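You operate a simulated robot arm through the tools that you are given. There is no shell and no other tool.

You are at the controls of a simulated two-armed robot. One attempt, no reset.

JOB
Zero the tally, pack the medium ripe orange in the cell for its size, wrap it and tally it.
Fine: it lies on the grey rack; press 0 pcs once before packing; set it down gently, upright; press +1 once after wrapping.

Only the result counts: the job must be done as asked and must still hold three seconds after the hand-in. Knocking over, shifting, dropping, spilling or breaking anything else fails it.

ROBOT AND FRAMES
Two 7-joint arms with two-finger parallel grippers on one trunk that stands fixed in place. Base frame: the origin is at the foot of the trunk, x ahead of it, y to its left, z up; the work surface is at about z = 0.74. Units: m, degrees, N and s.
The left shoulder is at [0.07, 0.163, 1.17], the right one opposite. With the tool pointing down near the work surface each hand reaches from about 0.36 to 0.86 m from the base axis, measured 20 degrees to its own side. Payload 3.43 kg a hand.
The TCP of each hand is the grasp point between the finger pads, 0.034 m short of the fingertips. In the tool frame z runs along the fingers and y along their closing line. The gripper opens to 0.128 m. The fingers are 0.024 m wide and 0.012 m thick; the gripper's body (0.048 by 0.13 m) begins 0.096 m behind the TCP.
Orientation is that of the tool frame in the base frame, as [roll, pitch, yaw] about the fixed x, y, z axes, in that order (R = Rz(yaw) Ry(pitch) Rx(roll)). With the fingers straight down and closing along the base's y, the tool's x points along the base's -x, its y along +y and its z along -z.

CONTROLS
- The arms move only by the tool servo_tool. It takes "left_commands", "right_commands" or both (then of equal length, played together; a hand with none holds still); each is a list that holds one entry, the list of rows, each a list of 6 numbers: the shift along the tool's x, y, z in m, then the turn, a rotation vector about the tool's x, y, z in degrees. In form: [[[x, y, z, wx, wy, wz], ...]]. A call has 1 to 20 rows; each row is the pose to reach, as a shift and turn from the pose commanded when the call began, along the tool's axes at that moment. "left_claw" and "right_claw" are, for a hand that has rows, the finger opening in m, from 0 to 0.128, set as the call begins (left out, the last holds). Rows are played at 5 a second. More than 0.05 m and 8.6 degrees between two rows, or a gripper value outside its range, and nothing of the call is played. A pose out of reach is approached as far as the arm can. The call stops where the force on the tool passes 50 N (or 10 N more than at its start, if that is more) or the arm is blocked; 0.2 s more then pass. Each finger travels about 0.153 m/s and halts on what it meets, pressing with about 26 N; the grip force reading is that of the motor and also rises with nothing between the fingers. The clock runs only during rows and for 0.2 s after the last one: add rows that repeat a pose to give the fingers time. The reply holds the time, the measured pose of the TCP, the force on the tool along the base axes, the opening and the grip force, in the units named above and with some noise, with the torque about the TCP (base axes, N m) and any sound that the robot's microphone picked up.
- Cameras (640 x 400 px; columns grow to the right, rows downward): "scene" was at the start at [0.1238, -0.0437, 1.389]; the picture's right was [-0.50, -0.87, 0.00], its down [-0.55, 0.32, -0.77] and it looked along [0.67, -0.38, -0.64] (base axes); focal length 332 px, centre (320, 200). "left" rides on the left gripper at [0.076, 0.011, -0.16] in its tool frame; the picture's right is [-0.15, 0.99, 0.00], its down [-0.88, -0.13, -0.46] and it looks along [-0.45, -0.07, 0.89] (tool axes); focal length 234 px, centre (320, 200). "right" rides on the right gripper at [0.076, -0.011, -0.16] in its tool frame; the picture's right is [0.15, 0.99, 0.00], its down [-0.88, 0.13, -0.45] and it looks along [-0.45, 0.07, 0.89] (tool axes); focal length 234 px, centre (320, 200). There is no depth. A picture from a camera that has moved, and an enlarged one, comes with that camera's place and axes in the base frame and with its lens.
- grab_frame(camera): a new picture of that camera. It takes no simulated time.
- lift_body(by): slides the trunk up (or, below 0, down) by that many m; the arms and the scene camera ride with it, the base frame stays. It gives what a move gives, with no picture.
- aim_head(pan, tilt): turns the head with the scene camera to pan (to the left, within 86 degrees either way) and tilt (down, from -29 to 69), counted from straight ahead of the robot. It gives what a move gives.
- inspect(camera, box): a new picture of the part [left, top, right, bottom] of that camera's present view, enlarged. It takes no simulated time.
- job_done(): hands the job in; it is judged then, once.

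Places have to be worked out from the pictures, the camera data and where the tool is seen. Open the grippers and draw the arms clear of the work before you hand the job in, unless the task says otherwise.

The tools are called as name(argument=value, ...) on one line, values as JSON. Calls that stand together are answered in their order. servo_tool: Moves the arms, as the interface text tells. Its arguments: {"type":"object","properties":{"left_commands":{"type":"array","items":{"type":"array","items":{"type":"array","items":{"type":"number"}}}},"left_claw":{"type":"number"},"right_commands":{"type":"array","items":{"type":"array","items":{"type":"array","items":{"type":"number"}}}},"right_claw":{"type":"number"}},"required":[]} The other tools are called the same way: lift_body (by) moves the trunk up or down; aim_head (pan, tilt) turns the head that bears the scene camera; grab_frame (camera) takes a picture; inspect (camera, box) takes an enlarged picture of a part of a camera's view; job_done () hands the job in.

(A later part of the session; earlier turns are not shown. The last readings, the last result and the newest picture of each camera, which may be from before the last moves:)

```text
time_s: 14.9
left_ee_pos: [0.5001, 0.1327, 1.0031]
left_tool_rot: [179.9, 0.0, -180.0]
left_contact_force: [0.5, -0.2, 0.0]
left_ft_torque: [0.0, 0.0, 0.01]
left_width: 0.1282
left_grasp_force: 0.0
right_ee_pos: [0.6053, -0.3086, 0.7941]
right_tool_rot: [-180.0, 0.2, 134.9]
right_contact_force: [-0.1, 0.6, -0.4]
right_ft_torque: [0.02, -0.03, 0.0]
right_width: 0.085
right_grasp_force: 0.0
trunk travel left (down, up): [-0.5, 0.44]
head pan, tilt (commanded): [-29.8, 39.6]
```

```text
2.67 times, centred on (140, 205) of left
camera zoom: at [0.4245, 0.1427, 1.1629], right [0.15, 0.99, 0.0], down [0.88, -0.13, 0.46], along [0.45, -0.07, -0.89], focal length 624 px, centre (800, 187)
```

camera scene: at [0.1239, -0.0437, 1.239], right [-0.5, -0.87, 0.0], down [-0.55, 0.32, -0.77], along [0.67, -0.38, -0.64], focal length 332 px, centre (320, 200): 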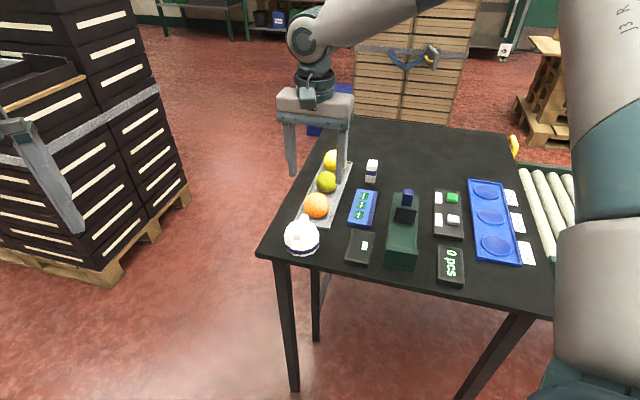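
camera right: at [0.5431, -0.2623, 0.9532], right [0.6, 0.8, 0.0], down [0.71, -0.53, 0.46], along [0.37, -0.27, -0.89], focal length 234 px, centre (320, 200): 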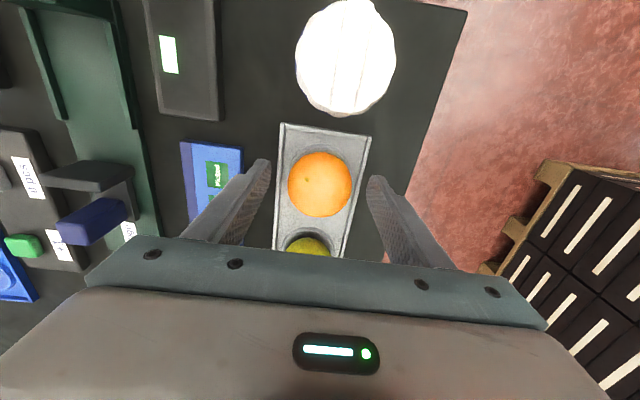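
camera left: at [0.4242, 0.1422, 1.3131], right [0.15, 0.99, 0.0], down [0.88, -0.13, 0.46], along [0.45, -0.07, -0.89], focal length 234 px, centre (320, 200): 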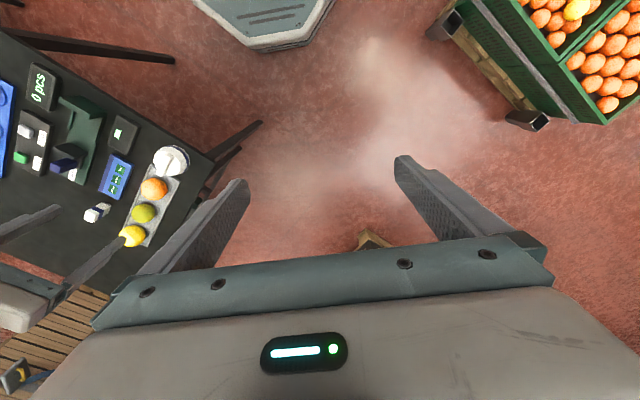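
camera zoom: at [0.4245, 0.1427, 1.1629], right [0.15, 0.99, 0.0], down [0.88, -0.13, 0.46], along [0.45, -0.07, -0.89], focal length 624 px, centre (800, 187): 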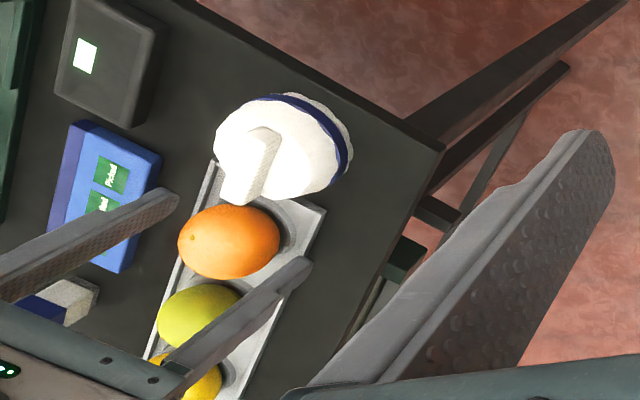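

The fingers straddle the orange evenly at z 0.794 with no contact. I close gently onto it while holding still.

servo_tool(right_commands=[[[0, 0, 0, 0, 0, 0], [0, 0, 0, 0, 0, 0], [0, 0, 0, 0, 0, 0]]], right_claw=0.04)

grab_frame(camera="right")

inspect(camera="scene", box=[270, 130, 390, 260])

```text
time_s: 15.8
left_ee_pos: [0.5009, 0.1321, 1.0024]
left_tool_rot: [180.0, -0.1, 180.0]
left_contact_force: [0.4, 0.2, -0.1]
left_ft_torque: [0.01, 0.0, 0.02]
left_width: 0.1281
left_grasp_force: 0.0
right_ee_pos: [0.6053, -0.3081, 0.7934]
right_tool_rot: [180.0, 0.0, 134.9]
right_contact_force: [0.3, -0.3, 0.1]
right_ft_torque: [0.0, -0.01, -0.02]
right_width: 0.0547
right_grasp_force: 25.6
trunk travel left (down, up): [-0.5, 0.44]
head pan, tilt (commanded): [-29.8, 39.6]
```

```text
taken
camera right: at [0.5433, -0.2624, 0.9531], right [0.6, 0.8, 0.0], down [0.71, -0.53, 0.46], along [0.37, -0.27, -0.89], focal length 234 px, centre (320, 200)
```

right: 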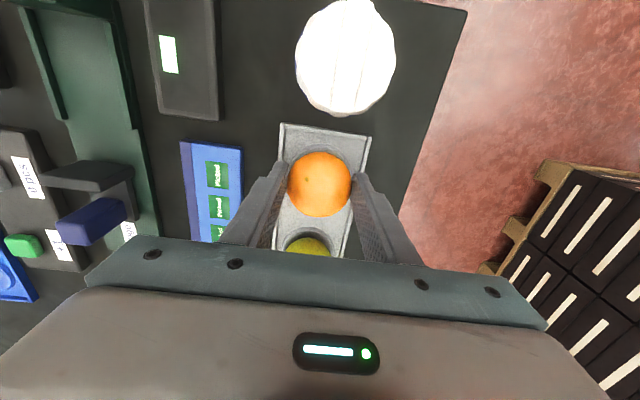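

```text
3.08 times, centred on (330, 195) of scene
camera zoom: at [0.124, -0.0436, 1.2389], right [-0.5, -0.87, 0.0], down [-0.55, 0.32, -0.77], along [0.67, -0.38, -0.64], focal length 1021 px, centre (289, 215)
```

zoom: 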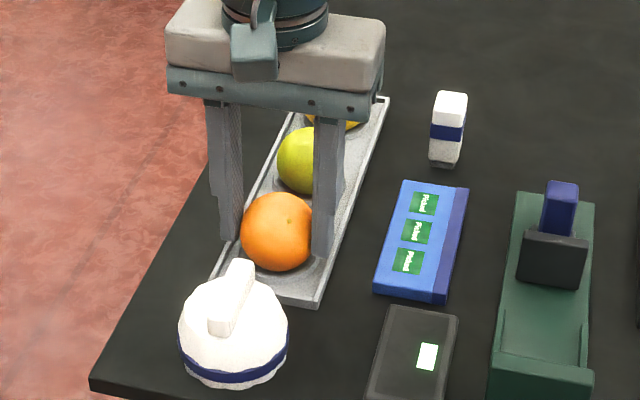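

The grip holds at 54.7 mm with the orange still in place. I lift it straight up slowly, first a little and then to about z 0.93.

servo_tool(right_commands=[[[0, 0, -0.005, 0, 0, 0], [0, 0, -0.015, 0, 0, 0], [0, 0, -0.03, 0, 0, 0], [0, 0, -0.05, 0, 0, 0], [0, 0, -0.075, 0, 0, 0], [0, 0, -0.1, 0, 0, 0], [0, 0, -0.12, 0, 0, 0], [0, 0, -0.135, 0, 0, 0], [0, 0, -0.135, 0, 0, 0]]], right_claw=0.04)

grab_frame(camera="right")

inspect(camera="scene", box=[260, 80, 400, 260])

```text
time_s: 17.8
left_ee_pos: [0.5015, 0.1317, 1.0019]
left_tool_rot: [-179.9, 0.0, 180.0]
left_contact_force: [-0.3, -0.3, 0.0]
left_ft_torque: [-0.02, 0.02, -0.04]
left_width: 0.1282
left_grasp_force: 0.0
right_ee_pos: [0.604, -0.3072, 0.9298]
right_tool_rot: [180.0, 0.0, 135.0]
right_contact_force: [0.8, -0.6, 0.0]
right_ft_torque: [-0.01, -0.02, 0.0]
right_width: 0.0398
right_grasp_force: 0.1
trunk travel left (down, up): [-0.5, 0.44]
head pan, tilt (commanded): [-29.8, 39.6]
```

```text
taken
camera right: at [0.5433, -0.2619, 1.0891], right [0.6, 0.8, 0.0], down [0.71, -0.53, 0.46], along [0.37, -0.27, -0.89], focal length 234 px, centre (320, 200)
```

right: 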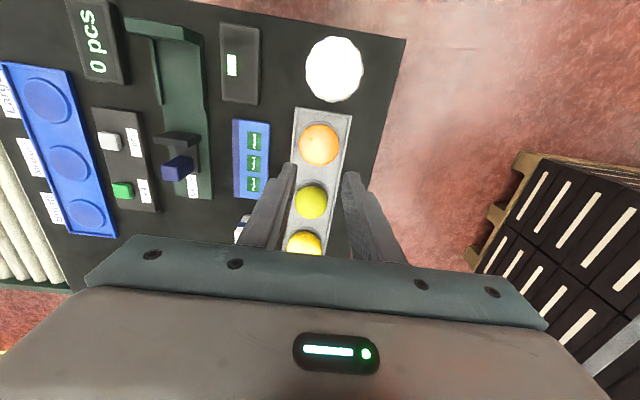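

```text
2.22 times, centred on (330, 170) of scene
camera zoom: at [0.1241, -0.0437, 1.2389], right [-0.5, -0.87, 0.0], down [-0.55, 0.32, -0.77], along [0.67, -0.38, -0.64], focal length 737 px, centre (298, 267)
```

zoom: 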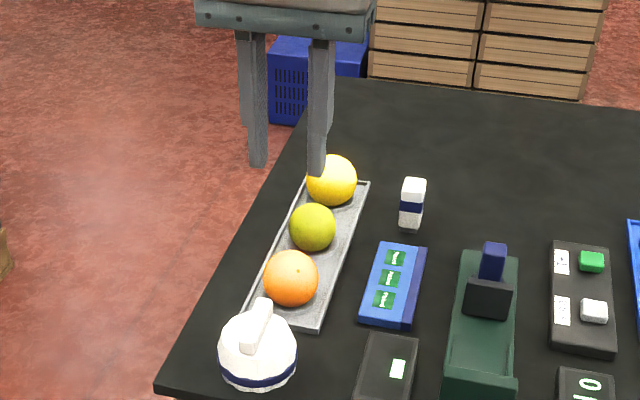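

The fingers slipped off: they now read 39.8 mm with nothing between them, and the orange stayed on its rack seat. My grip was too high on it. I check closely whether anything moved and how high the rim is before a lower grip.

inspect(camera="right", box=[270, 90, 370, 260])

inspect(camera="scene", box=[295, 175, 345, 235])

inspect(camera="left", box=[80, 130, 160, 260])

```text
2.35 times, centred on (320, 175) of right
camera zoom: at [0.5433, -0.2619, 1.0891], right [0.6, 0.8, 0.0], down [0.71, -0.53, 0.46], along [0.37, -0.27, -0.89], focal length 551 px, centre (320, 259)
```

zoom: 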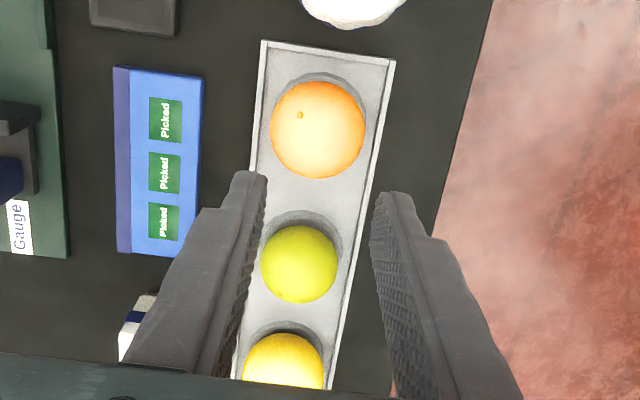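

```text
6.67 times, centred on (320, 205) of scene
camera zoom: at [0.1241, -0.0437, 1.2389], right [-0.5, -0.87, 0.0], down [-0.55, 0.32, -0.77], along [0.67, -0.38, -0.64], focal length 2212 px, centre (320, 167)
```

zoom: 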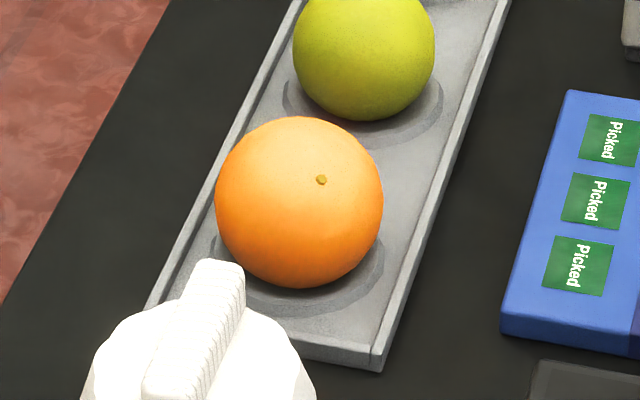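

```text
3.08 times, centred on (120, 195) of left
camera zoom: at [0.4248, 0.1425, 1.1628], right [0.15, 0.99, 0.0], down [0.88, -0.13, 0.46], along [0.45, -0.07, -0.89], focal length 720 px, centre (935, 215)
```

zoom: 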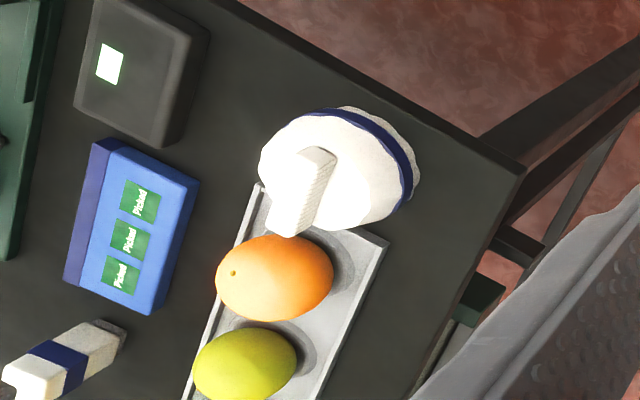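

Nothing moved, and the rack looks only about 6–7 mm high with fruit centres near z 0.770, so I can grip lower. I reopen to 0.085 m, recentre, and go down so the tips end near z 0.751, still above the rim.

servo_tool(right_commands=[[[0, 0, 0, 0, 0, 0], [-0.001, -0.0004, 0.02, 0, 0, 0], [-0.002, -0.0007, 0.06, 0, 0, 0], [-0.002, -0.0007, 0.095, 0, 0, 0], [-0.002, -0.0007, 0.125, 0, 0, 0], [-0.002, -0.0007, 0.138, 0, 0, 0], [-0.002, -0.0007, 0.142, 0, 0, 0], [-0.002, -0.0007, 0.145, 0, 0, 0], [-0.002, -0.0007, 0.145, 0, 0, 0]]], right_claw=0.085)

grab_frame(camera="right")

inspect(camera="scene", box=[270, 150, 370, 250])

inspect(camera="left", box=[60, 150, 200, 260])

```text
time_s: 19.8
left_ee_pos: [0.501, 0.1318, 1.003]
left_tool_rot: [-180.0, -0.1, -180.0]
left_contact_force: [0.1, -0.7, -0.6]
left_ft_torque: [0.01, -0.01, 0.04]
left_width: 0.128
left_grasp_force: 0.0
right_ee_pos: [0.6061, -0.311, 0.7832]
right_tool_rot: [180.0, 0.0, 134.9]
right_contact_force: [0.6, 0.0, 0.0]
right_ft_torque: [0.0, -0.01, 0.0]
right_width: 0.0851
right_grasp_force: 0.0
trunk travel left (down, up): [-0.5, 0.44]
head pan, tilt (commanded): [-29.8, 39.6]
```

```text
taken
camera right: at [0.5438, -0.2644, 0.9429], right [0.6, 0.8, 0.0], down [0.71, -0.53, 0.46], along [0.37, -0.27, -0.89], focal length 234 px, centre (320, 200)
```

right: 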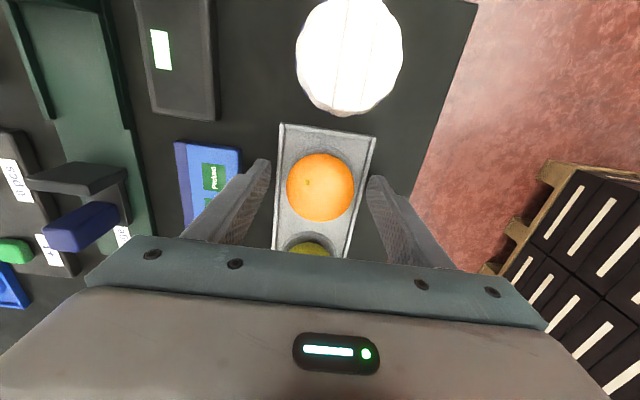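

```text
4.00 times, centred on (320, 200) of scene
camera zoom: at [0.1238, -0.0435, 1.239], right [-0.5, -0.87, 0.0], down [-0.55, 0.32, -0.77], along [0.67, -0.38, -0.64], focal length 1327 px, centre (320, 200)
```

zoom: 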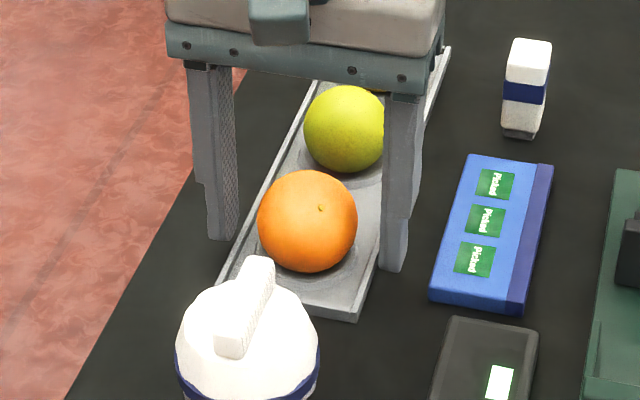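

```text
3.64 times, centred on (130, 205) of left
camera zoom: at [0.4245, 0.1427, 1.1629], right [0.15, 0.99, 0.0], down [0.88, -0.13, 0.46], along [0.45, -0.07, -0.89], focal length 852 px, centre (1011, 182)
```

zoom: 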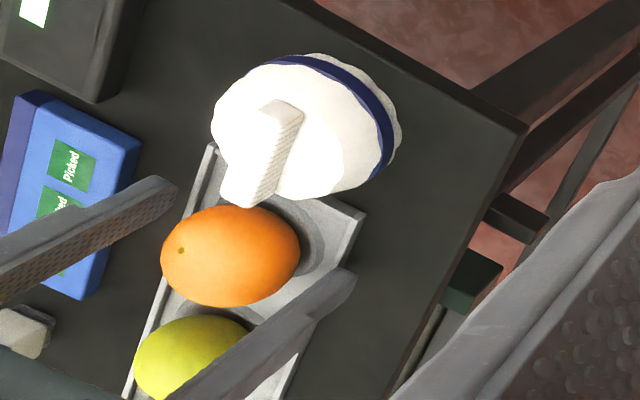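

The orange is centred between the fingers, whose tips reach well below its equator with no contact on the rack. I close on it and hold.

servo_tool(right_commands=[[[0, 0, 0, 0, 0, 0], [0, 0, 0, 0, 0, 0], [0, 0, 0, 0, 0, 0], [0, 0, 0, 0, 0, 0]]], right_claw=0.03)

inspect(camera="scene", box=[270, 150, 370, 250])

inspect(camera="right", box=[240, 100, 400, 260])

```text
time_s: 20.8
left_ee_pos: [0.5014, 0.1322, 1.0022]
left_tool_rot: [-179.9, 0.0, 180.0]
left_contact_force: [-0.7, -0.3, 0.3]
left_ft_torque: [-0.01, 0.02, -0.01]
left_width: 0.1281
left_grasp_force: 0.0
right_ee_pos: [0.6065, -0.3102, 0.7838]
right_tool_rot: [180.0, 0.0, 134.9]
right_contact_force: [-0.3, 0.1, -0.3]
right_ft_torque: [0.0, -0.02, 0.0]
right_width: 0.0547
right_grasp_force: 25.6
trunk travel left (down, up): [-0.5, 0.44]
head pan, tilt (commanded): [-29.8, 39.6]
```

```text
4.00 times, centred on (320, 200) of scene
camera zoom: at [0.124, -0.0436, 1.2389], right [-0.5, -0.87, 0.0], down [-0.55, 0.32, -0.77], along [0.67, -0.38, -0.64], focal length 1327 px, centre (320, 200)
```

zoom: 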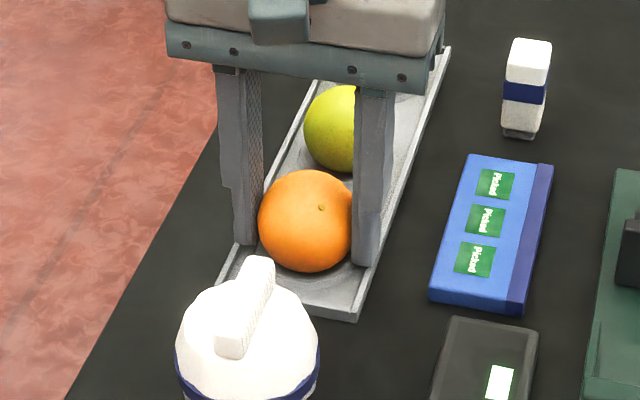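

```text
2.50 times, centred on (320, 180) of right
camera zoom: at [0.544, -0.2645, 0.943], right [0.6, 0.8, 0.0], down [0.71, -0.53, 0.46], along [0.37, -0.27, -0.89], focal length 585 px, centre (320, 250)
```

zoom: 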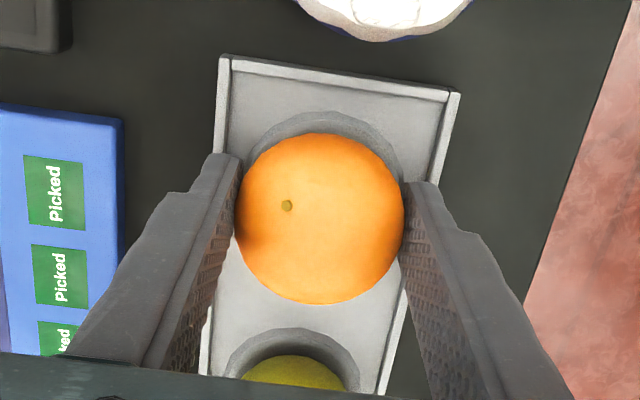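

Same width as before, 54.7 mm, so the pads are on the equator. I lift only 12 mm very slowly and check whether it comes along.

servo_tool(right_commands=[[[0, 0, -0.001, 0, 0, 0], [0, 0, -0.002, 0, 0, 0], [0, 0, -0.003, 0, 0, 0], [0, 0, -0.004, 0, 0, 0], [0, 0, -0.005, 0, 0, 0], [0, 0, -0.006, 0, 0, 0], [0, 0, -0.008, 0, 0, 0], [0, 0, -0.01, 0, 0, 0], [0, 0, -0.012, 0, 0, 0], [0, 0, -0.012, 0, 0, 0]]], right_claw=0.03)

inspect(camera="scene", box=[270, 150, 370, 250])

inspect(camera="right", box=[240, 100, 400, 260])

```text
time_s: 22.9
left_ee_pos: [0.5008, 0.1321, 1.0039]
left_tool_rot: [-180.0, -0.1, -179.9]
left_contact_force: [-0.2, -0.2, 0.4]
left_ft_torque: [-0.01, -0.04, -0.02]
left_width: 0.128
left_grasp_force: 0.1
right_ee_pos: [0.6064, -0.3113, 0.7949]
right_tool_rot: [-180.0, 0.1, 135.0]
right_contact_force: [-0.1, -0.6, -0.9]
right_ft_torque: [0.0, 0.01, 0.01]
right_width: 0.0545
right_grasp_force: 25.4
trunk travel left (down, up): [-0.5, 0.44]
head pan, tilt (commanded): [-29.8, 39.6]
```

```text
4.00 times, centred on (320, 200) of scene
camera zoom: at [0.124, -0.0436, 1.2389], right [-0.5, -0.87, 0.0], down [-0.55, 0.32, -0.77], along [0.67, -0.38, -0.64], focal length 1327 px, centre (320, 200)
```

zoom: 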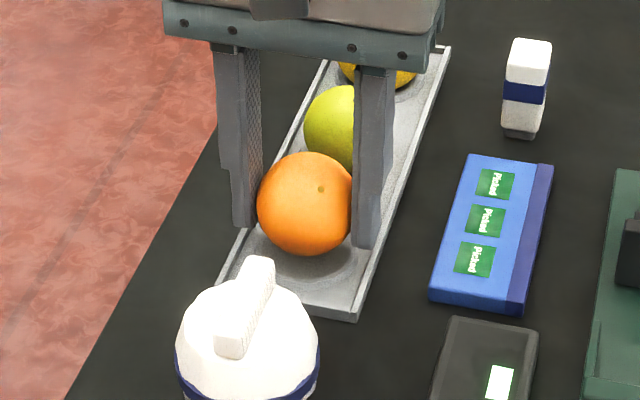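

```text
2.50 times, centred on (320, 180) of right
camera zoom: at [0.5441, -0.2643, 0.9553], right [0.6, 0.8, 0.0], down [0.71, -0.53, 0.46], along [0.37, -0.27, -0.89], focal length 585 px, centre (320, 250)
```

zoom: 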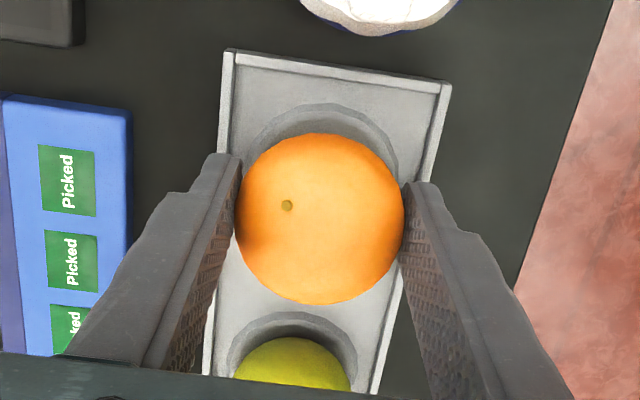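

Now it comes along: in the hand's picture the orange keeps its place while the rack sinks away. I continue lifting gradually to about z 0.93, watching for creep.

servo_tool(right_commands=[[[0, 0, -0.003, 0, 0, 0], [0, 0, -0.008, 0, 0, 0], [0, 0, -0.015, 0, 0, 0], [0, 0, -0.023, 0, 0, 0], [0, 0, -0.032, 0, 0, 0], [0, 0, -0.041, 0, 0, 0], [0, 0, -0.05, 0, 0, 0], [0, 0, -0.059, 0, 0, 0], [0, 0, -0.066, 0, 0, 0], [0, 0, -0.07, 0, 0, 0], [0, 0, -0.07, 0, 0, 0]]], right_claw=0.03)

inspect(camera="right", box=[240, 100, 400, 260])

inspect(camera="scene", box=[270, 100, 390, 250])

```text
time_s: 25.4
left_ee_pos: [0.5017, 0.1322, 1.0029]
left_tool_rot: [180.0, 0.0, 180.0]
left_contact_force: [0.4, -0.1, 0.1]
left_ft_torque: [0.01, 0.0, 0.0]
left_width: 0.1282
left_grasp_force: 0.0
right_ee_pos: [0.6064, -0.3097, 0.8656]
right_tool_rot: [180.0, 0.0, 134.9]
right_contact_force: [0.3, 1.0, -0.8]
right_ft_torque: [0.02, -0.01, -0.01]
right_width: 0.0546
right_grasp_force: 26.4
trunk travel left (down, up): [-0.5, 0.44]
head pan, tilt (commanded): [-29.8, 39.6]
```

```text
2.50 times, centred on (320, 180) of right
camera zoom: at [0.544, -0.2643, 1.025], right [0.6, 0.8, 0.0], down [0.71, -0.53, 0.46], along [0.37, -0.27, -0.89], focal length 585 px, centre (320, 250)
```

zoom: 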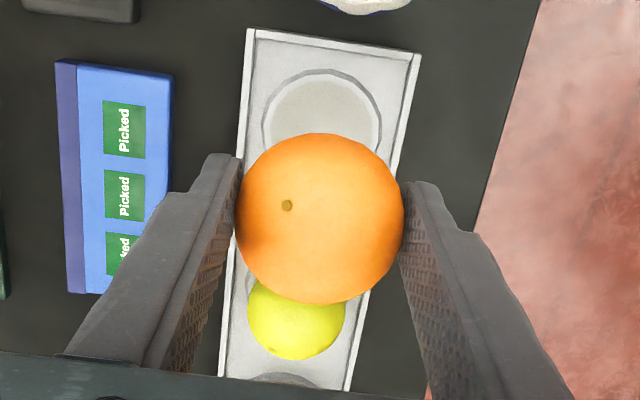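

```text
2.67 times, centred on (330, 175) of scene
camera zoom: at [0.1241, -0.0437, 1.2389], right [-0.5, -0.87, 0.0], down [-0.55, 0.32, -0.77], along [0.67, -0.38, -0.64], focal length 885 px, centre (293, 267)
```

zoom: 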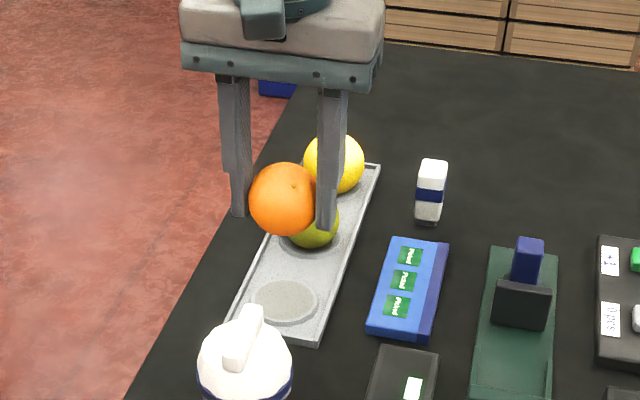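

The orange hangs securely (54.6 mm, 26 N), and its empty seat is visible below. I carry it level over the low devices toward the medium cell at about (0.405, -0.639), raising it another 6 cm on the way.

servo_tool(right_commands=[[[0, 0, -0.01, 0, 0, 0], [0, -0.005, -0.03, 0, 0, 0], [-0.003, -0.02, -0.05, 0, 0, 0], [-0.01, -0.045, -0.06, 0, 0, 0], [-0.018, -0.08, -0.06, 0, 0, 0], [-0.027, -0.118, -0.06, 0, 0, 0], [-0.036, -0.156, -0.06, 0, 0, 0], [-0.046, -0.194, -0.06, 0, 0, 0], [-0.055, -0.232, -0.06, 0, 0, 0], [-0.064, -0.27, -0.06, 0, 0, 0], [-0.073, -0.308, -0.06, 0, 0, 0], [-0.081, -0.34, -0.06, 0, 0, 0], [-0.087, -0.363, -0.06, 0, 0, 0], [-0.0902, -0.375, -0.06, 0, 0, 0], [-0.0902, -0.375, -0.06, 0, 0, 0]]], right_claw=0.03)

grab_frame(camera="right")

grab_frame(camera="scene")

grab_frame(camera="left")

```text
time_s: 28.6
left_ee_pos: [0.5014, 0.1319, 1.0028]
left_tool_rot: [179.9, 0.0, 179.9]
left_contact_force: [0.3, -0.2, 0.2]
left_ft_torque: [0.01, -0.01, -0.02]
left_width: 0.128
left_grasp_force: 0.1
right_ee_pos: [0.4039, -0.6391, 0.9269]
right_tool_rot: [-180.0, 0.0, 134.9]
right_contact_force: [0.2, 0.0, -0.8]
right_ft_torque: [0.0, 0.0, 0.01]
right_width: 0.0546
right_grasp_force: 26.5
trunk travel left (down, up): [-0.5, 0.44]
head pan, tilt (commanded): [-29.8, 39.6]
```

```text
taken
camera right: at [0.3418, -0.5929, 1.0854], right [0.6, 0.8, 0.0], down [0.71, -0.53, 0.46], along [0.37, -0.27, -0.89], focal length 234 px, centre (320, 200)
```

right: 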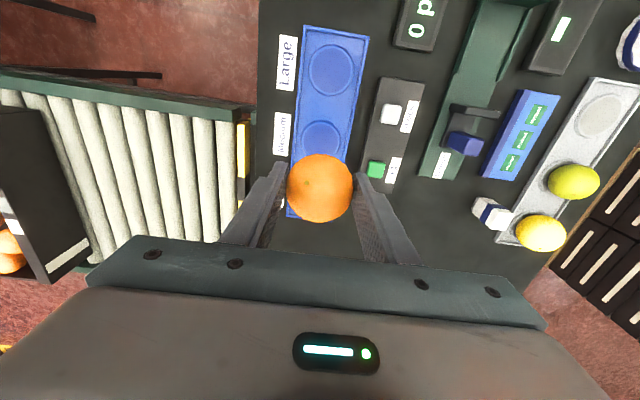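

```text
taken
camera scene: at [0.124, -0.0436, 1.2389], right [-0.5, -0.87, 0.0], down [-0.55, 0.32, -0.77], along [0.67, -0.38, -0.64], focal length 332 px, centre (320, 200)
```

scene: 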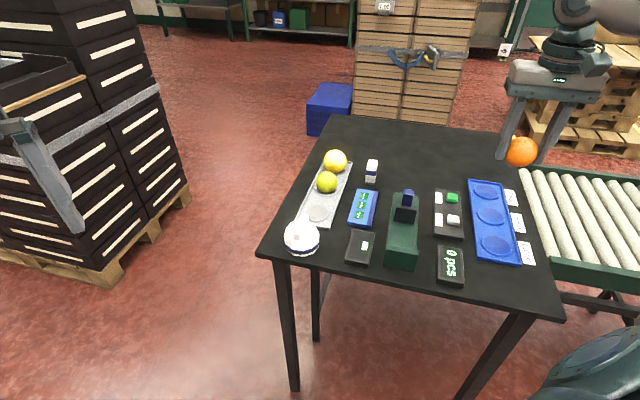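

```text
taken
camera left: at [0.4247, 0.1426, 1.1628], right [0.15, 0.99, 0.0], down [0.88, -0.13, 0.46], along [0.45, -0.07, -0.89], focal length 234 px, centre (320, 200)
```

left: 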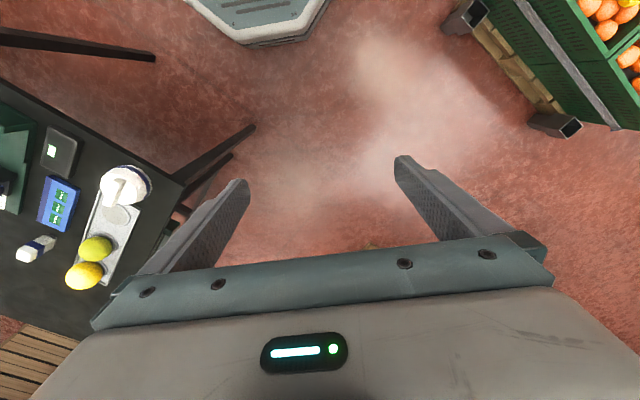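

I zoom into the tray from both cameras to fix the medium cell's centre under the hand.

inspect(camera="right", box=[260, 15, 400, 225])

inspect(camera="scene", box=[455, 165, 545, 275])

```text
1.90 times, centred on (330, 120) of right
camera zoom: at [0.3418, -0.5929, 1.0854], right [0.6, 0.8, 0.0], down [0.71, -0.53, 0.46], along [0.37, -0.27, -0.89], focal length 446 px, centre (301, 352)
```

zoom: 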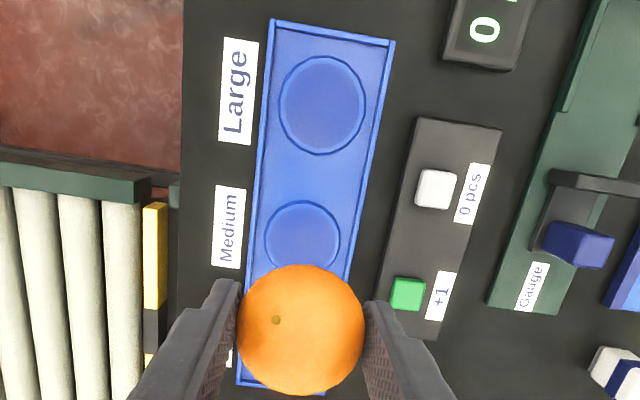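

```text
3.64 times, centred on (500, 220) of scene
camera zoom: at [0.124, -0.0436, 1.2389], right [-0.5, -0.87, 0.0], down [-0.55, 0.32, -0.77], along [0.67, -0.38, -0.64], focal length 1206 px, centre (-334, 127)
```

zoom: 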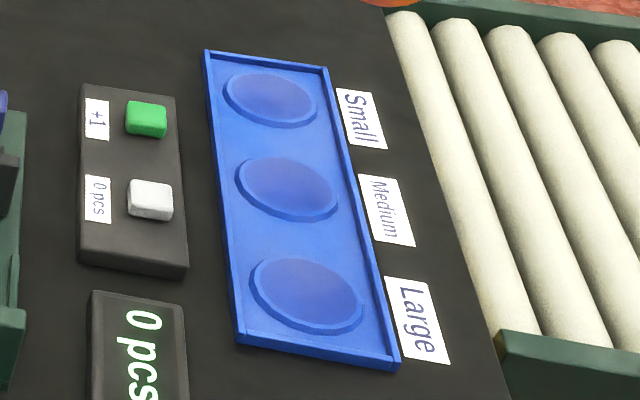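

Both cameras put the medium cell's centre at about (0.4055, -0.6386), within 2 mm of the hand. I make that small correction and descend to TCP z 0.800, about 1.5 cm above the expected set-down.

servo_tool(right_commands=[[[0, 0.001, 0.015, 0, 0, 0], [0, 0.0015, 0.04, 0, 0, 0], [0, 0.0015, 0.065, 0, 0, 0], [0, 0.0015, 0.09, 0, 0, 0], [0, 0.0015, 0.11, 0, 0, 0], [0, 0.0015, 0.122, 0, 0, 0], [0, 0.0015, 0.1269, 0, 0, 0], [0, 0.0015, 0.1269, 0, 0, 0]]], right_claw=0.03)

grab_frame(camera="right")

inspect(camera="scene", box=[455, 155, 545, 275])

```text
time_s: 30.4
left_ee_pos: [0.5009, 0.132, 1.0039]
left_tool_rot: [179.9, 0.1, 180.0]
left_contact_force: [-0.4, -0.5, 0.1]
left_ft_torque: [0.01, 0.0, 0.0]
left_width: 0.1278
left_grasp_force: 0.1
right_ee_pos: [0.4056, -0.6384, 0.7987]
right_tool_rot: [180.0, 0.0, 134.8]
right_contact_force: [0.4, 0.1, -0.4]
right_ft_torque: [-0.02, 0.02, -0.01]
right_width: 0.0547
right_grasp_force: 26.0
trunk travel left (down, up): [-0.5, 0.44]
head pan, tilt (commanded): [-29.8, 39.6]
```

```text
taken
camera right: at [0.3436, -0.5923, 0.9577], right [0.6, 0.8, 0.0], down [0.71, -0.53, 0.46], along [0.37, -0.27, -0.89], focal length 234 px, centre (320, 200)
```

right: 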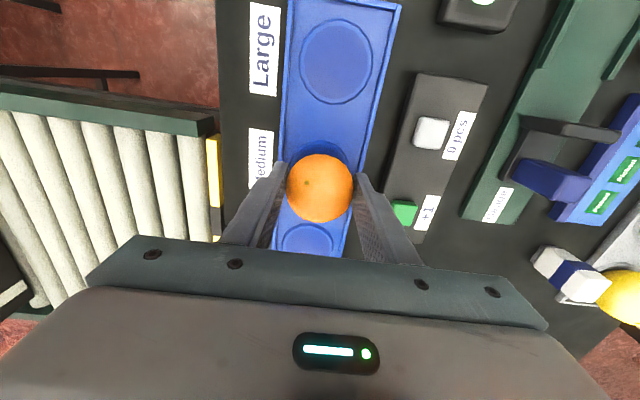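

```text
3.33 times, centred on (500, 215) of scene
camera zoom: at [0.1239, -0.0438, 1.2389], right [-0.5, -0.87, 0.0], down [-0.55, 0.32, -0.77], along [0.67, -0.38, -0.64], focal length 1106 px, centre (-280, 150)
```

zoom: 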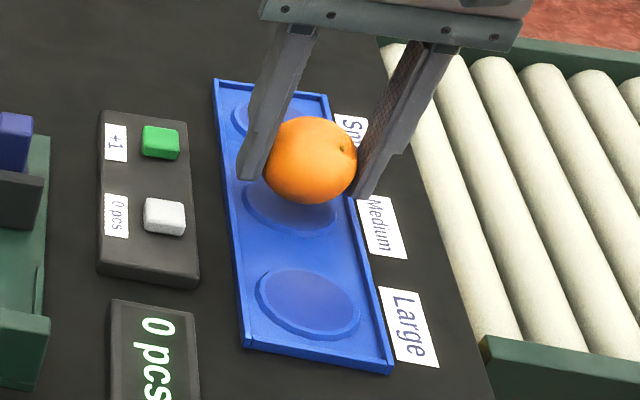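

The orange hangs right over the medium cell and the tips clear the tray walls. I go down to about TCP z 0.789 in small steps and read the force.

servo_tool(right_commands=[[[0, 0, 0.004, 0, 0, 0], [0, 0, 0.007, 0, 0, 0], [0, 0, 0.009, 0, 0, 0], [0, 0, 0.01, 0, 0, 0], [0, 0, 0.01, 0, 0, 0]]], right_claw=0.03)

inspect(camera="scene", box=[465, 165, 535, 245])

```text
time_s: 31.6
left_ee_pos: [0.5005, 0.1319, 1.0028]
left_tool_rot: [-180.0, 0.0, 180.0]
left_contact_force: [0.0, 0.1, -0.4]
left_ft_torque: [0.0, 0.0, 0.02]
left_width: 0.1277
left_grasp_force: 0.1
right_ee_pos: [0.4048, -0.6389, 0.7893]
right_tool_rot: [180.0, 0.0, 134.9]
right_contact_force: [0.6, 0.5, -1.3]
right_ft_torque: [0.02, -0.04, 0.01]
right_width: 0.0547
right_grasp_force: 25.6
trunk travel left (down, up): [-0.5, 0.44]
head pan, tilt (commanded): [-29.8, 39.6]
```

```text
5.00 times, centred on (500, 205) of scene
camera zoom: at [0.1239, -0.0438, 1.2389], right [-0.5, -0.87, 0.0], down [-0.55, 0.32, -0.77], along [0.67, -0.38, -0.64], focal length 1659 px, centre (-580, 175)
```

zoom: 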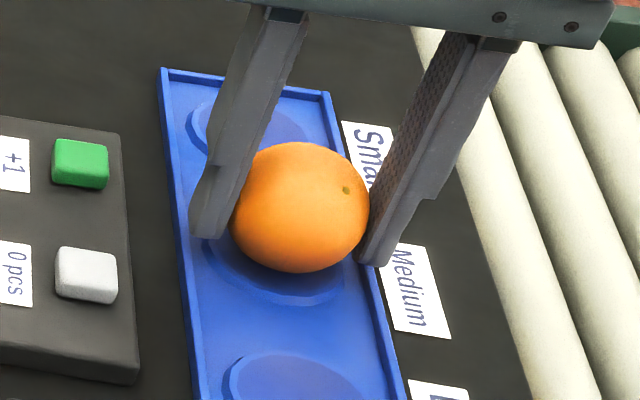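

Still hanging free (force about -1 N). I go on 1 mm per row, 3 mm in all, and read again.

servo_tool(right_commands=[[[0, 0, 0.001, 0, 0, 0], [0, 0, 0.002, 0, 0, 0], [0, 0, 0.003, 0, 0, 0], [0, 0, 0.003, 0, 0, 0]]], right_claw=0.03)

```text
time_s: 32.5
left_ee_pos: [0.5011, 0.1322, 1.0035]
left_tool_rot: [179.9, 0.0, 180.0]
left_contact_force: [-0.7, 0.4, 0.1]
left_ft_torque: [0.03, -0.01, 0.04]
left_width: 0.128
left_grasp_force: 0.1
right_ee_pos: [0.4055, -0.6381, 0.7859]
right_tool_rot: [-180.0, 0.0, 134.9]
right_contact_force: [0.3, 0.0, -0.8]
right_ft_torque: [-0.03, 0.01, -0.01]
right_width: 0.0548
right_grasp_force: 25.6
trunk travel left (down, up): [-0.5, 0.44]
head pan, tilt (commanded): [-29.8, 39.6]
```

No contact yet at TCP z 0.786. I go down two more mm, to about the same height at which it was gripped on the rack.

servo_tool(right_commands=[[[0, 0, 0.001, 0, 0, 0], [0, 0, 0.002, 0, 0, 0], [0, 0, 0.002, 0, 0, 0]]], right_claw=0.03)

inspect(camera="scene", box=[465, 165, 535, 245])

```text
time_s: 33.4
left_ee_pos: [0.5003, 0.133, 1.0035]
left_tool_rot: [179.9, 0.0, -180.0]
left_contact_force: [0.0, -0.1, 0.5]
left_ft_torque: [0.01, -0.01, 0.04]
left_width: 0.1277
left_grasp_force: 0.1
right_ee_pos: [0.4046, -0.6391, 0.7836]
right_tool_rot: [179.9, 0.0, 134.9]
right_contact_force: [0.4, 0.0, -0.8]
right_ft_torque: [0.02, 0.0, 0.0]
right_width: 0.0543
right_grasp_force: 26.6
trunk travel left (down, up): [-0.5, 0.44]
head pan, tilt (commanded): [-29.8, 39.6]
```

```text
5.00 times, centred on (500, 205) of scene
camera zoom: at [0.1239, -0.0438, 1.2389], right [-0.5, -0.87, 0.0], down [-0.55, 0.32, -0.77], along [0.67, -0.38, -0.64], focal length 1659 px, centre (-580, 175)
```

zoom: 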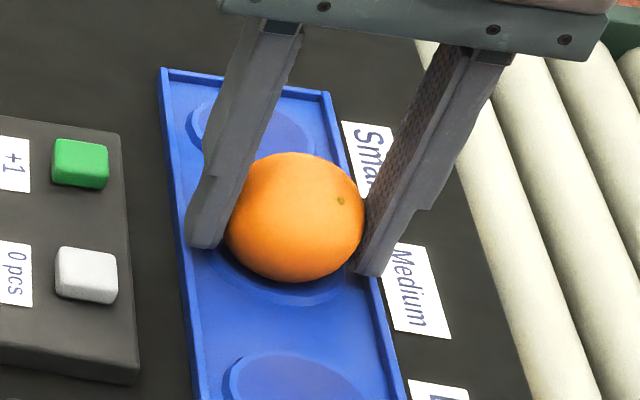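

Still free. I continue one millimetre at a time, watching for the first upward force.

servo_tool(right_commands=[[[0, 0, 0.001, 0, 0, 0], [0, 0, 0.001, 0, 0, 0]]], right_claw=0.03)

```text
time_s: 34.0
left_ee_pos: [0.5012, 0.1331, 1.0031]
left_tool_rot: [180.0, 0.0, 180.0]
left_contact_force: [0.2, 0.5, -0.1]
left_ft_torque: [-0.02, 0.01, -0.01]
left_width: 0.128
left_grasp_force: 0.1
right_ee_pos: [0.4048, -0.6391, 0.7836]
right_tool_rot: [180.0, 0.2, 134.9]
right_contact_force: [0.1, -0.1, 2.0]
right_ft_torque: [-0.01, -0.01, 0.0]
right_width: 0.0545
right_grasp_force: 25.9
trunk travel left (down, up): [-0.5, 0.44]
head pan, tilt (commanded): [-29.8, 39.6]
```

An upward force of about 3 N has appeared at the same height as on the rack, so the orange now rests on the cell floor. I release gently, opening only a few mm first.

servo_tool(right_commands=[[[0, 0, 0, 0, 0, 0], [0, 0, 0, 0, 0, 0]]], right_claw=0.057)

inspect(camera="scene", box=[465, 165, 535, 245])

grab_frame(camera="right")

```text
time_s: 34.5
left_ee_pos: [0.5006, 0.1312, 1.0031]
left_tool_rot: [179.9, 0.1, 180.0]
left_contact_force: [-0.2, -0.1, -0.4]
left_ft_torque: [0.01, 0.02, 0.01]
left_width: 0.1279
left_grasp_force: 0.0
right_ee_pos: [0.4057, -0.6385, 0.7841]
right_tool_rot: [-179.9, 0.1, 134.8]
right_contact_force: [-0.4, 0.3, 0.2]
right_ft_torque: [-0.01, 0.04, -0.02]
right_width: 0.0569
right_grasp_force: 0.1
trunk travel left (down, up): [-0.5, 0.44]
head pan, tilt (commanded): [-29.8, 39.6]
```

```text
5.00 times, centred on (500, 205) of scene
camera zoom: at [0.1238, -0.0436, 1.239], right [-0.5, -0.87, 0.0], down [-0.55, 0.32, -0.77], along [0.67, -0.38, -0.64], focal length 1659 px, centre (-580, 175)
```

zoom: 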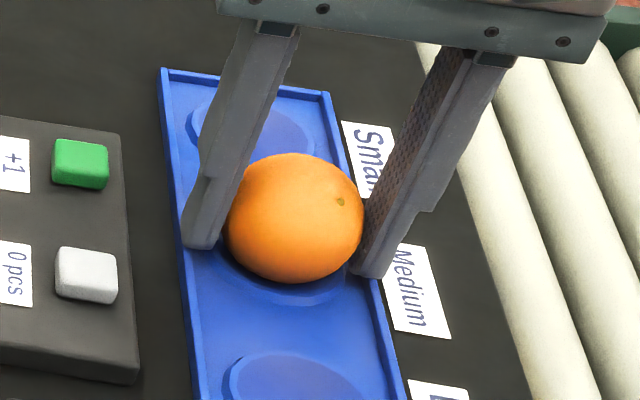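

```text
taken
camera right: at [0.343, -0.5919, 0.9421], right [0.6, 0.8, 0.0], down [0.71, -0.53, 0.46], along [0.37, -0.27, -0.89], focal length 234 px, centre (320, 200)
```

right: 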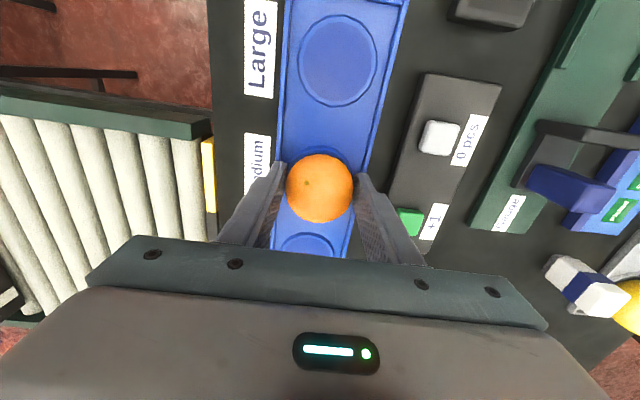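

Released cleanly: zero force, and the orange stays put and upright as it was. I open a bit more to 0.065 m while rising a few mm, then lift straight up.

servo_tool(right_commands=[[[0, 0, -0.0005, 0, 0, 0], [0, 0, -0.002, 0, 0, 0], [0, 0, -0.01, 0, 0, 0], [0, 0, -0.025, 0, 0, 0], [0, 0, -0.05, 0, 0, 0], [0, 0, -0.08, 0, 0, 0], [0, 0, -0.115, 0, 0, 0], [0, 0, -0.15, 0, 0, 0], [0, 0, -0.15, 0, 0, 0]]], right_claw=0.065)

inspect(camera="scene", box=[440, 155, 560, 275])

grab_frame(camera="right")

```text
time_s: 36.5
left_ee_pos: [0.5007, 0.1324, 1.0039]
left_tool_rot: [180.0, 0.0, -179.9]
left_contact_force: [0.2, -0.7, 0.0]
left_ft_torque: [0.03, -0.01, -0.02]
left_width: 0.128
left_grasp_force: 0.0
right_ee_pos: [0.4047, -0.639, 0.9329]
right_tool_rot: [-179.9, 0.1, 134.9]
right_contact_force: [-0.1, -0.4, -0.7]
right_ft_torque: [0.01, 0.04, 0.0]
right_width: 0.0649
right_grasp_force: 0.0
trunk travel left (down, up): [-0.5, 0.44]
head pan, tilt (commanded): [-29.8, 39.6]
```

```text
3.33 times, centred on (500, 215) of scene
camera zoom: at [0.1239, -0.0441, 1.2389], right [-0.5, -0.87, 0.0], down [-0.55, 0.32, -0.77], along [0.67, -0.38, -0.64], focal length 1106 px, centre (-280, 150)
```

zoom: 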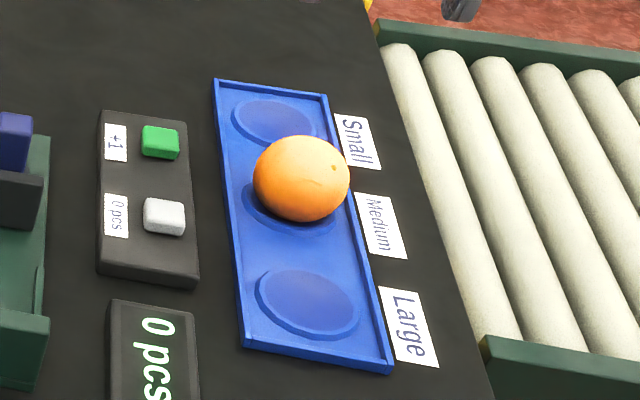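

```text
taken
camera right: at [0.3428, -0.5924, 1.093], right [0.6, 0.8, 0.0], down [0.71, -0.53, 0.46], along [0.37, -0.27, -0.89], focal length 234 px, centre (320, 200)
```

right: 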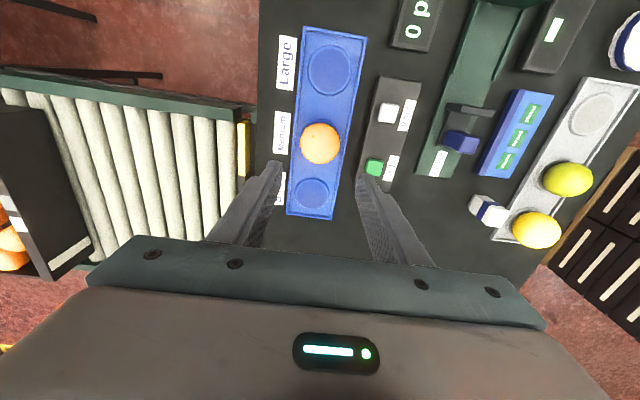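

The orange sits in the Medium cell, everything else unchanged. I zoom for its exact centre, which I need for the wrap.

inspect(camera="right", box=[265, 80, 385, 230])

inspect(camera="right", box=[560, 0, 640, 100])

inspect(camera="scene", box=[275, 195, 335, 265])

```text
2.67 times, centred on (325, 155) of right
camera zoom: at [0.3428, -0.5924, 1.093], right [0.6, 0.8, 0.0], down [0.71, -0.53, 0.46], along [0.37, -0.27, -0.89], focal length 624 px, centre (307, 320)
```

zoom: 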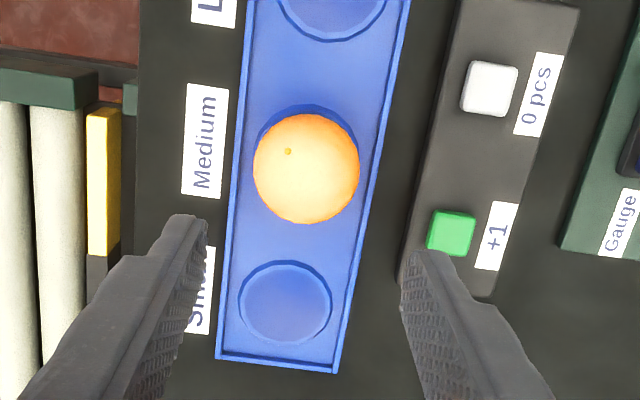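

```text
4.00 times, centred on (600, 50) of right
camera zoom: at [0.3428, -0.5924, 1.093], right [0.6, 0.8, 0.0], down [0.71, -0.53, 0.46], along [0.37, -0.27, -0.89], focal length 937 px, centre (-800, 800)
```

zoom: 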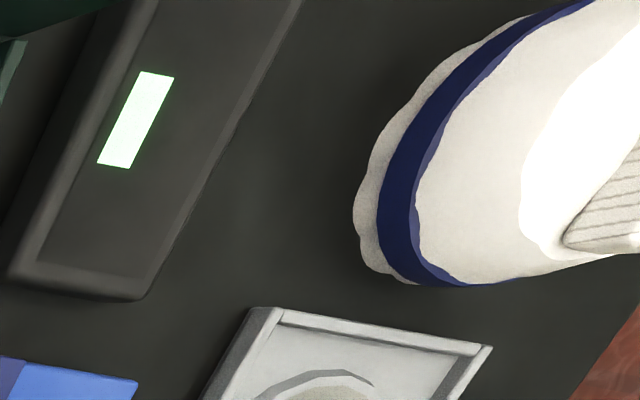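

```text
5.71 times, centred on (305, 230) of scene
camera zoom: at [0.1239, -0.0441, 1.2389], right [-0.5, -0.87, 0.0], down [-0.55, 0.32, -0.77], along [0.67, -0.38, -0.64], focal length 1896 px, centre (406, 29)
```

zoom: 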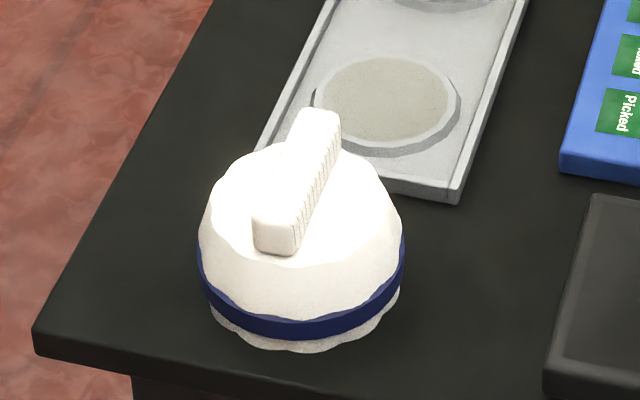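

The orange is centred at about (0.405, -0.639) in the Medium cell, seated. Next is the wrap: the white cap's handle bar runs along the same -45° axis, centred near (0.545, -0.242) with its top near z 0.80. I move high over it for a closer look.

servo_tool(right_commands=[[[0.01, 0.02, 0, 0, 0, 0], [0.025, 0.055, 0, 0, 0, 0], [0.042, 0.095, 0, 0, 0, 0], [0.06, 0.135, 0, 0, 0, 0], [0.08, 0.175, 0, 0, 0, 0], [0.1, 0.215, 0, 0, 0, 0], [0.12, 0.255, 0, 0, 0, 0], [0.14, 0.295, 0, 0, 0, 0], [0.16, 0.335, 0, 0, 0, 0], [0.175, 0.365, 0, 0, 0, 0], [0.1818, 0.3802, 0, 0, 0, 0], [0.1818, 0.3802, 0, 0, 0, 0]]], right_claw=0.05)

grab_frame(camera="right")

grab_frame(camera="scene")

grab_frame(camera="left")

```text
time_s: 39.1
left_ee_pos: [0.5006, 0.1321, 1.0032]
left_tool_rot: [180.0, 0.1, -180.0]
left_contact_force: [-0.8, -0.7, -0.4]
left_ft_torque: [0.02, -0.01, -0.02]
left_width: 0.128
left_grasp_force: 0.1
right_ee_pos: [0.545, -0.2414, 0.933]
right_tool_rot: [180.0, 0.0, 135.0]
right_contact_force: [0.0, -0.4, 0.6]
right_ft_torque: [0.02, 0.02, 0.02]
right_width: 0.05
right_grasp_force: 0.0
trunk travel left (down, up): [-0.5, 0.44]
head pan, tilt (commanded): [-29.8, 39.6]
```

```text
taken
camera right: at [0.4832, -0.1953, 1.0925], right [0.6, 0.8, 0.0], down [0.71, -0.53, 0.46], along [0.37, -0.27, -0.89], focal length 234 px, centre (320, 200)
```

right: 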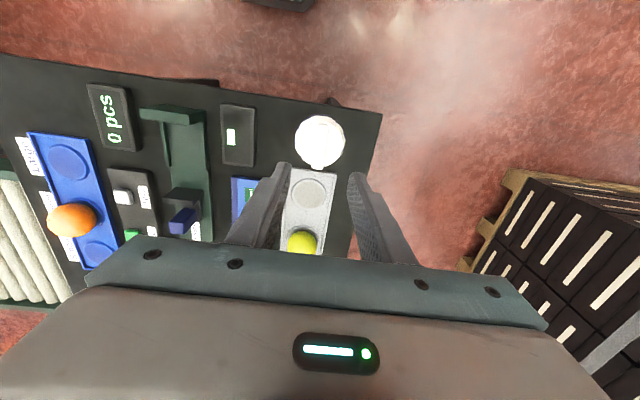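

```text
taken
camera scene: at [0.1236, -0.0436, 1.239], right [-0.5, -0.87, 0.0], down [-0.55, 0.32, -0.77], along [0.67, -0.38, -0.64], focal length 332 px, centre (320, 200)
```

scene: 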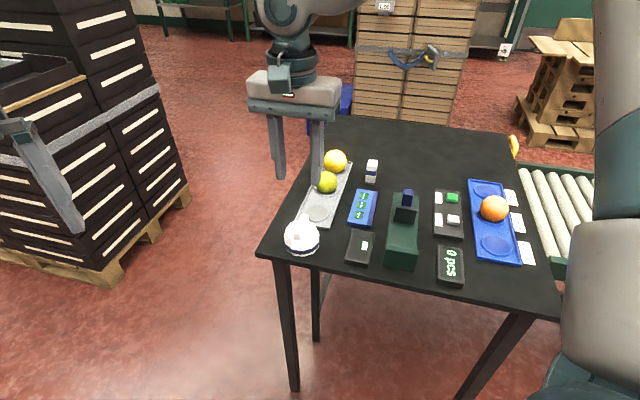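

```text
taken
camera left: at [0.4243, 0.1427, 1.163], right [0.15, 0.99, 0.0], down [0.88, -0.13, 0.46], along [0.45, -0.07, -0.89], focal length 234 px, centre (320, 200)
```

left: 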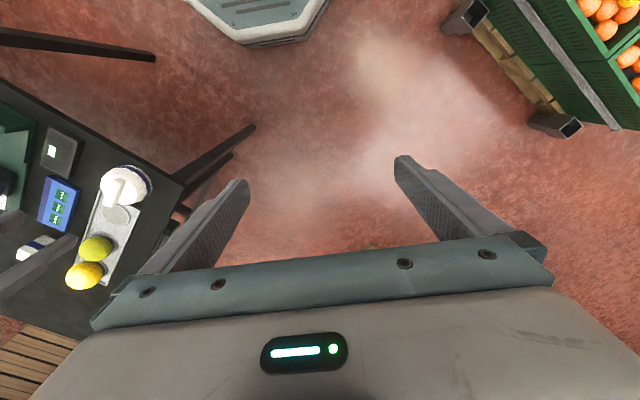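

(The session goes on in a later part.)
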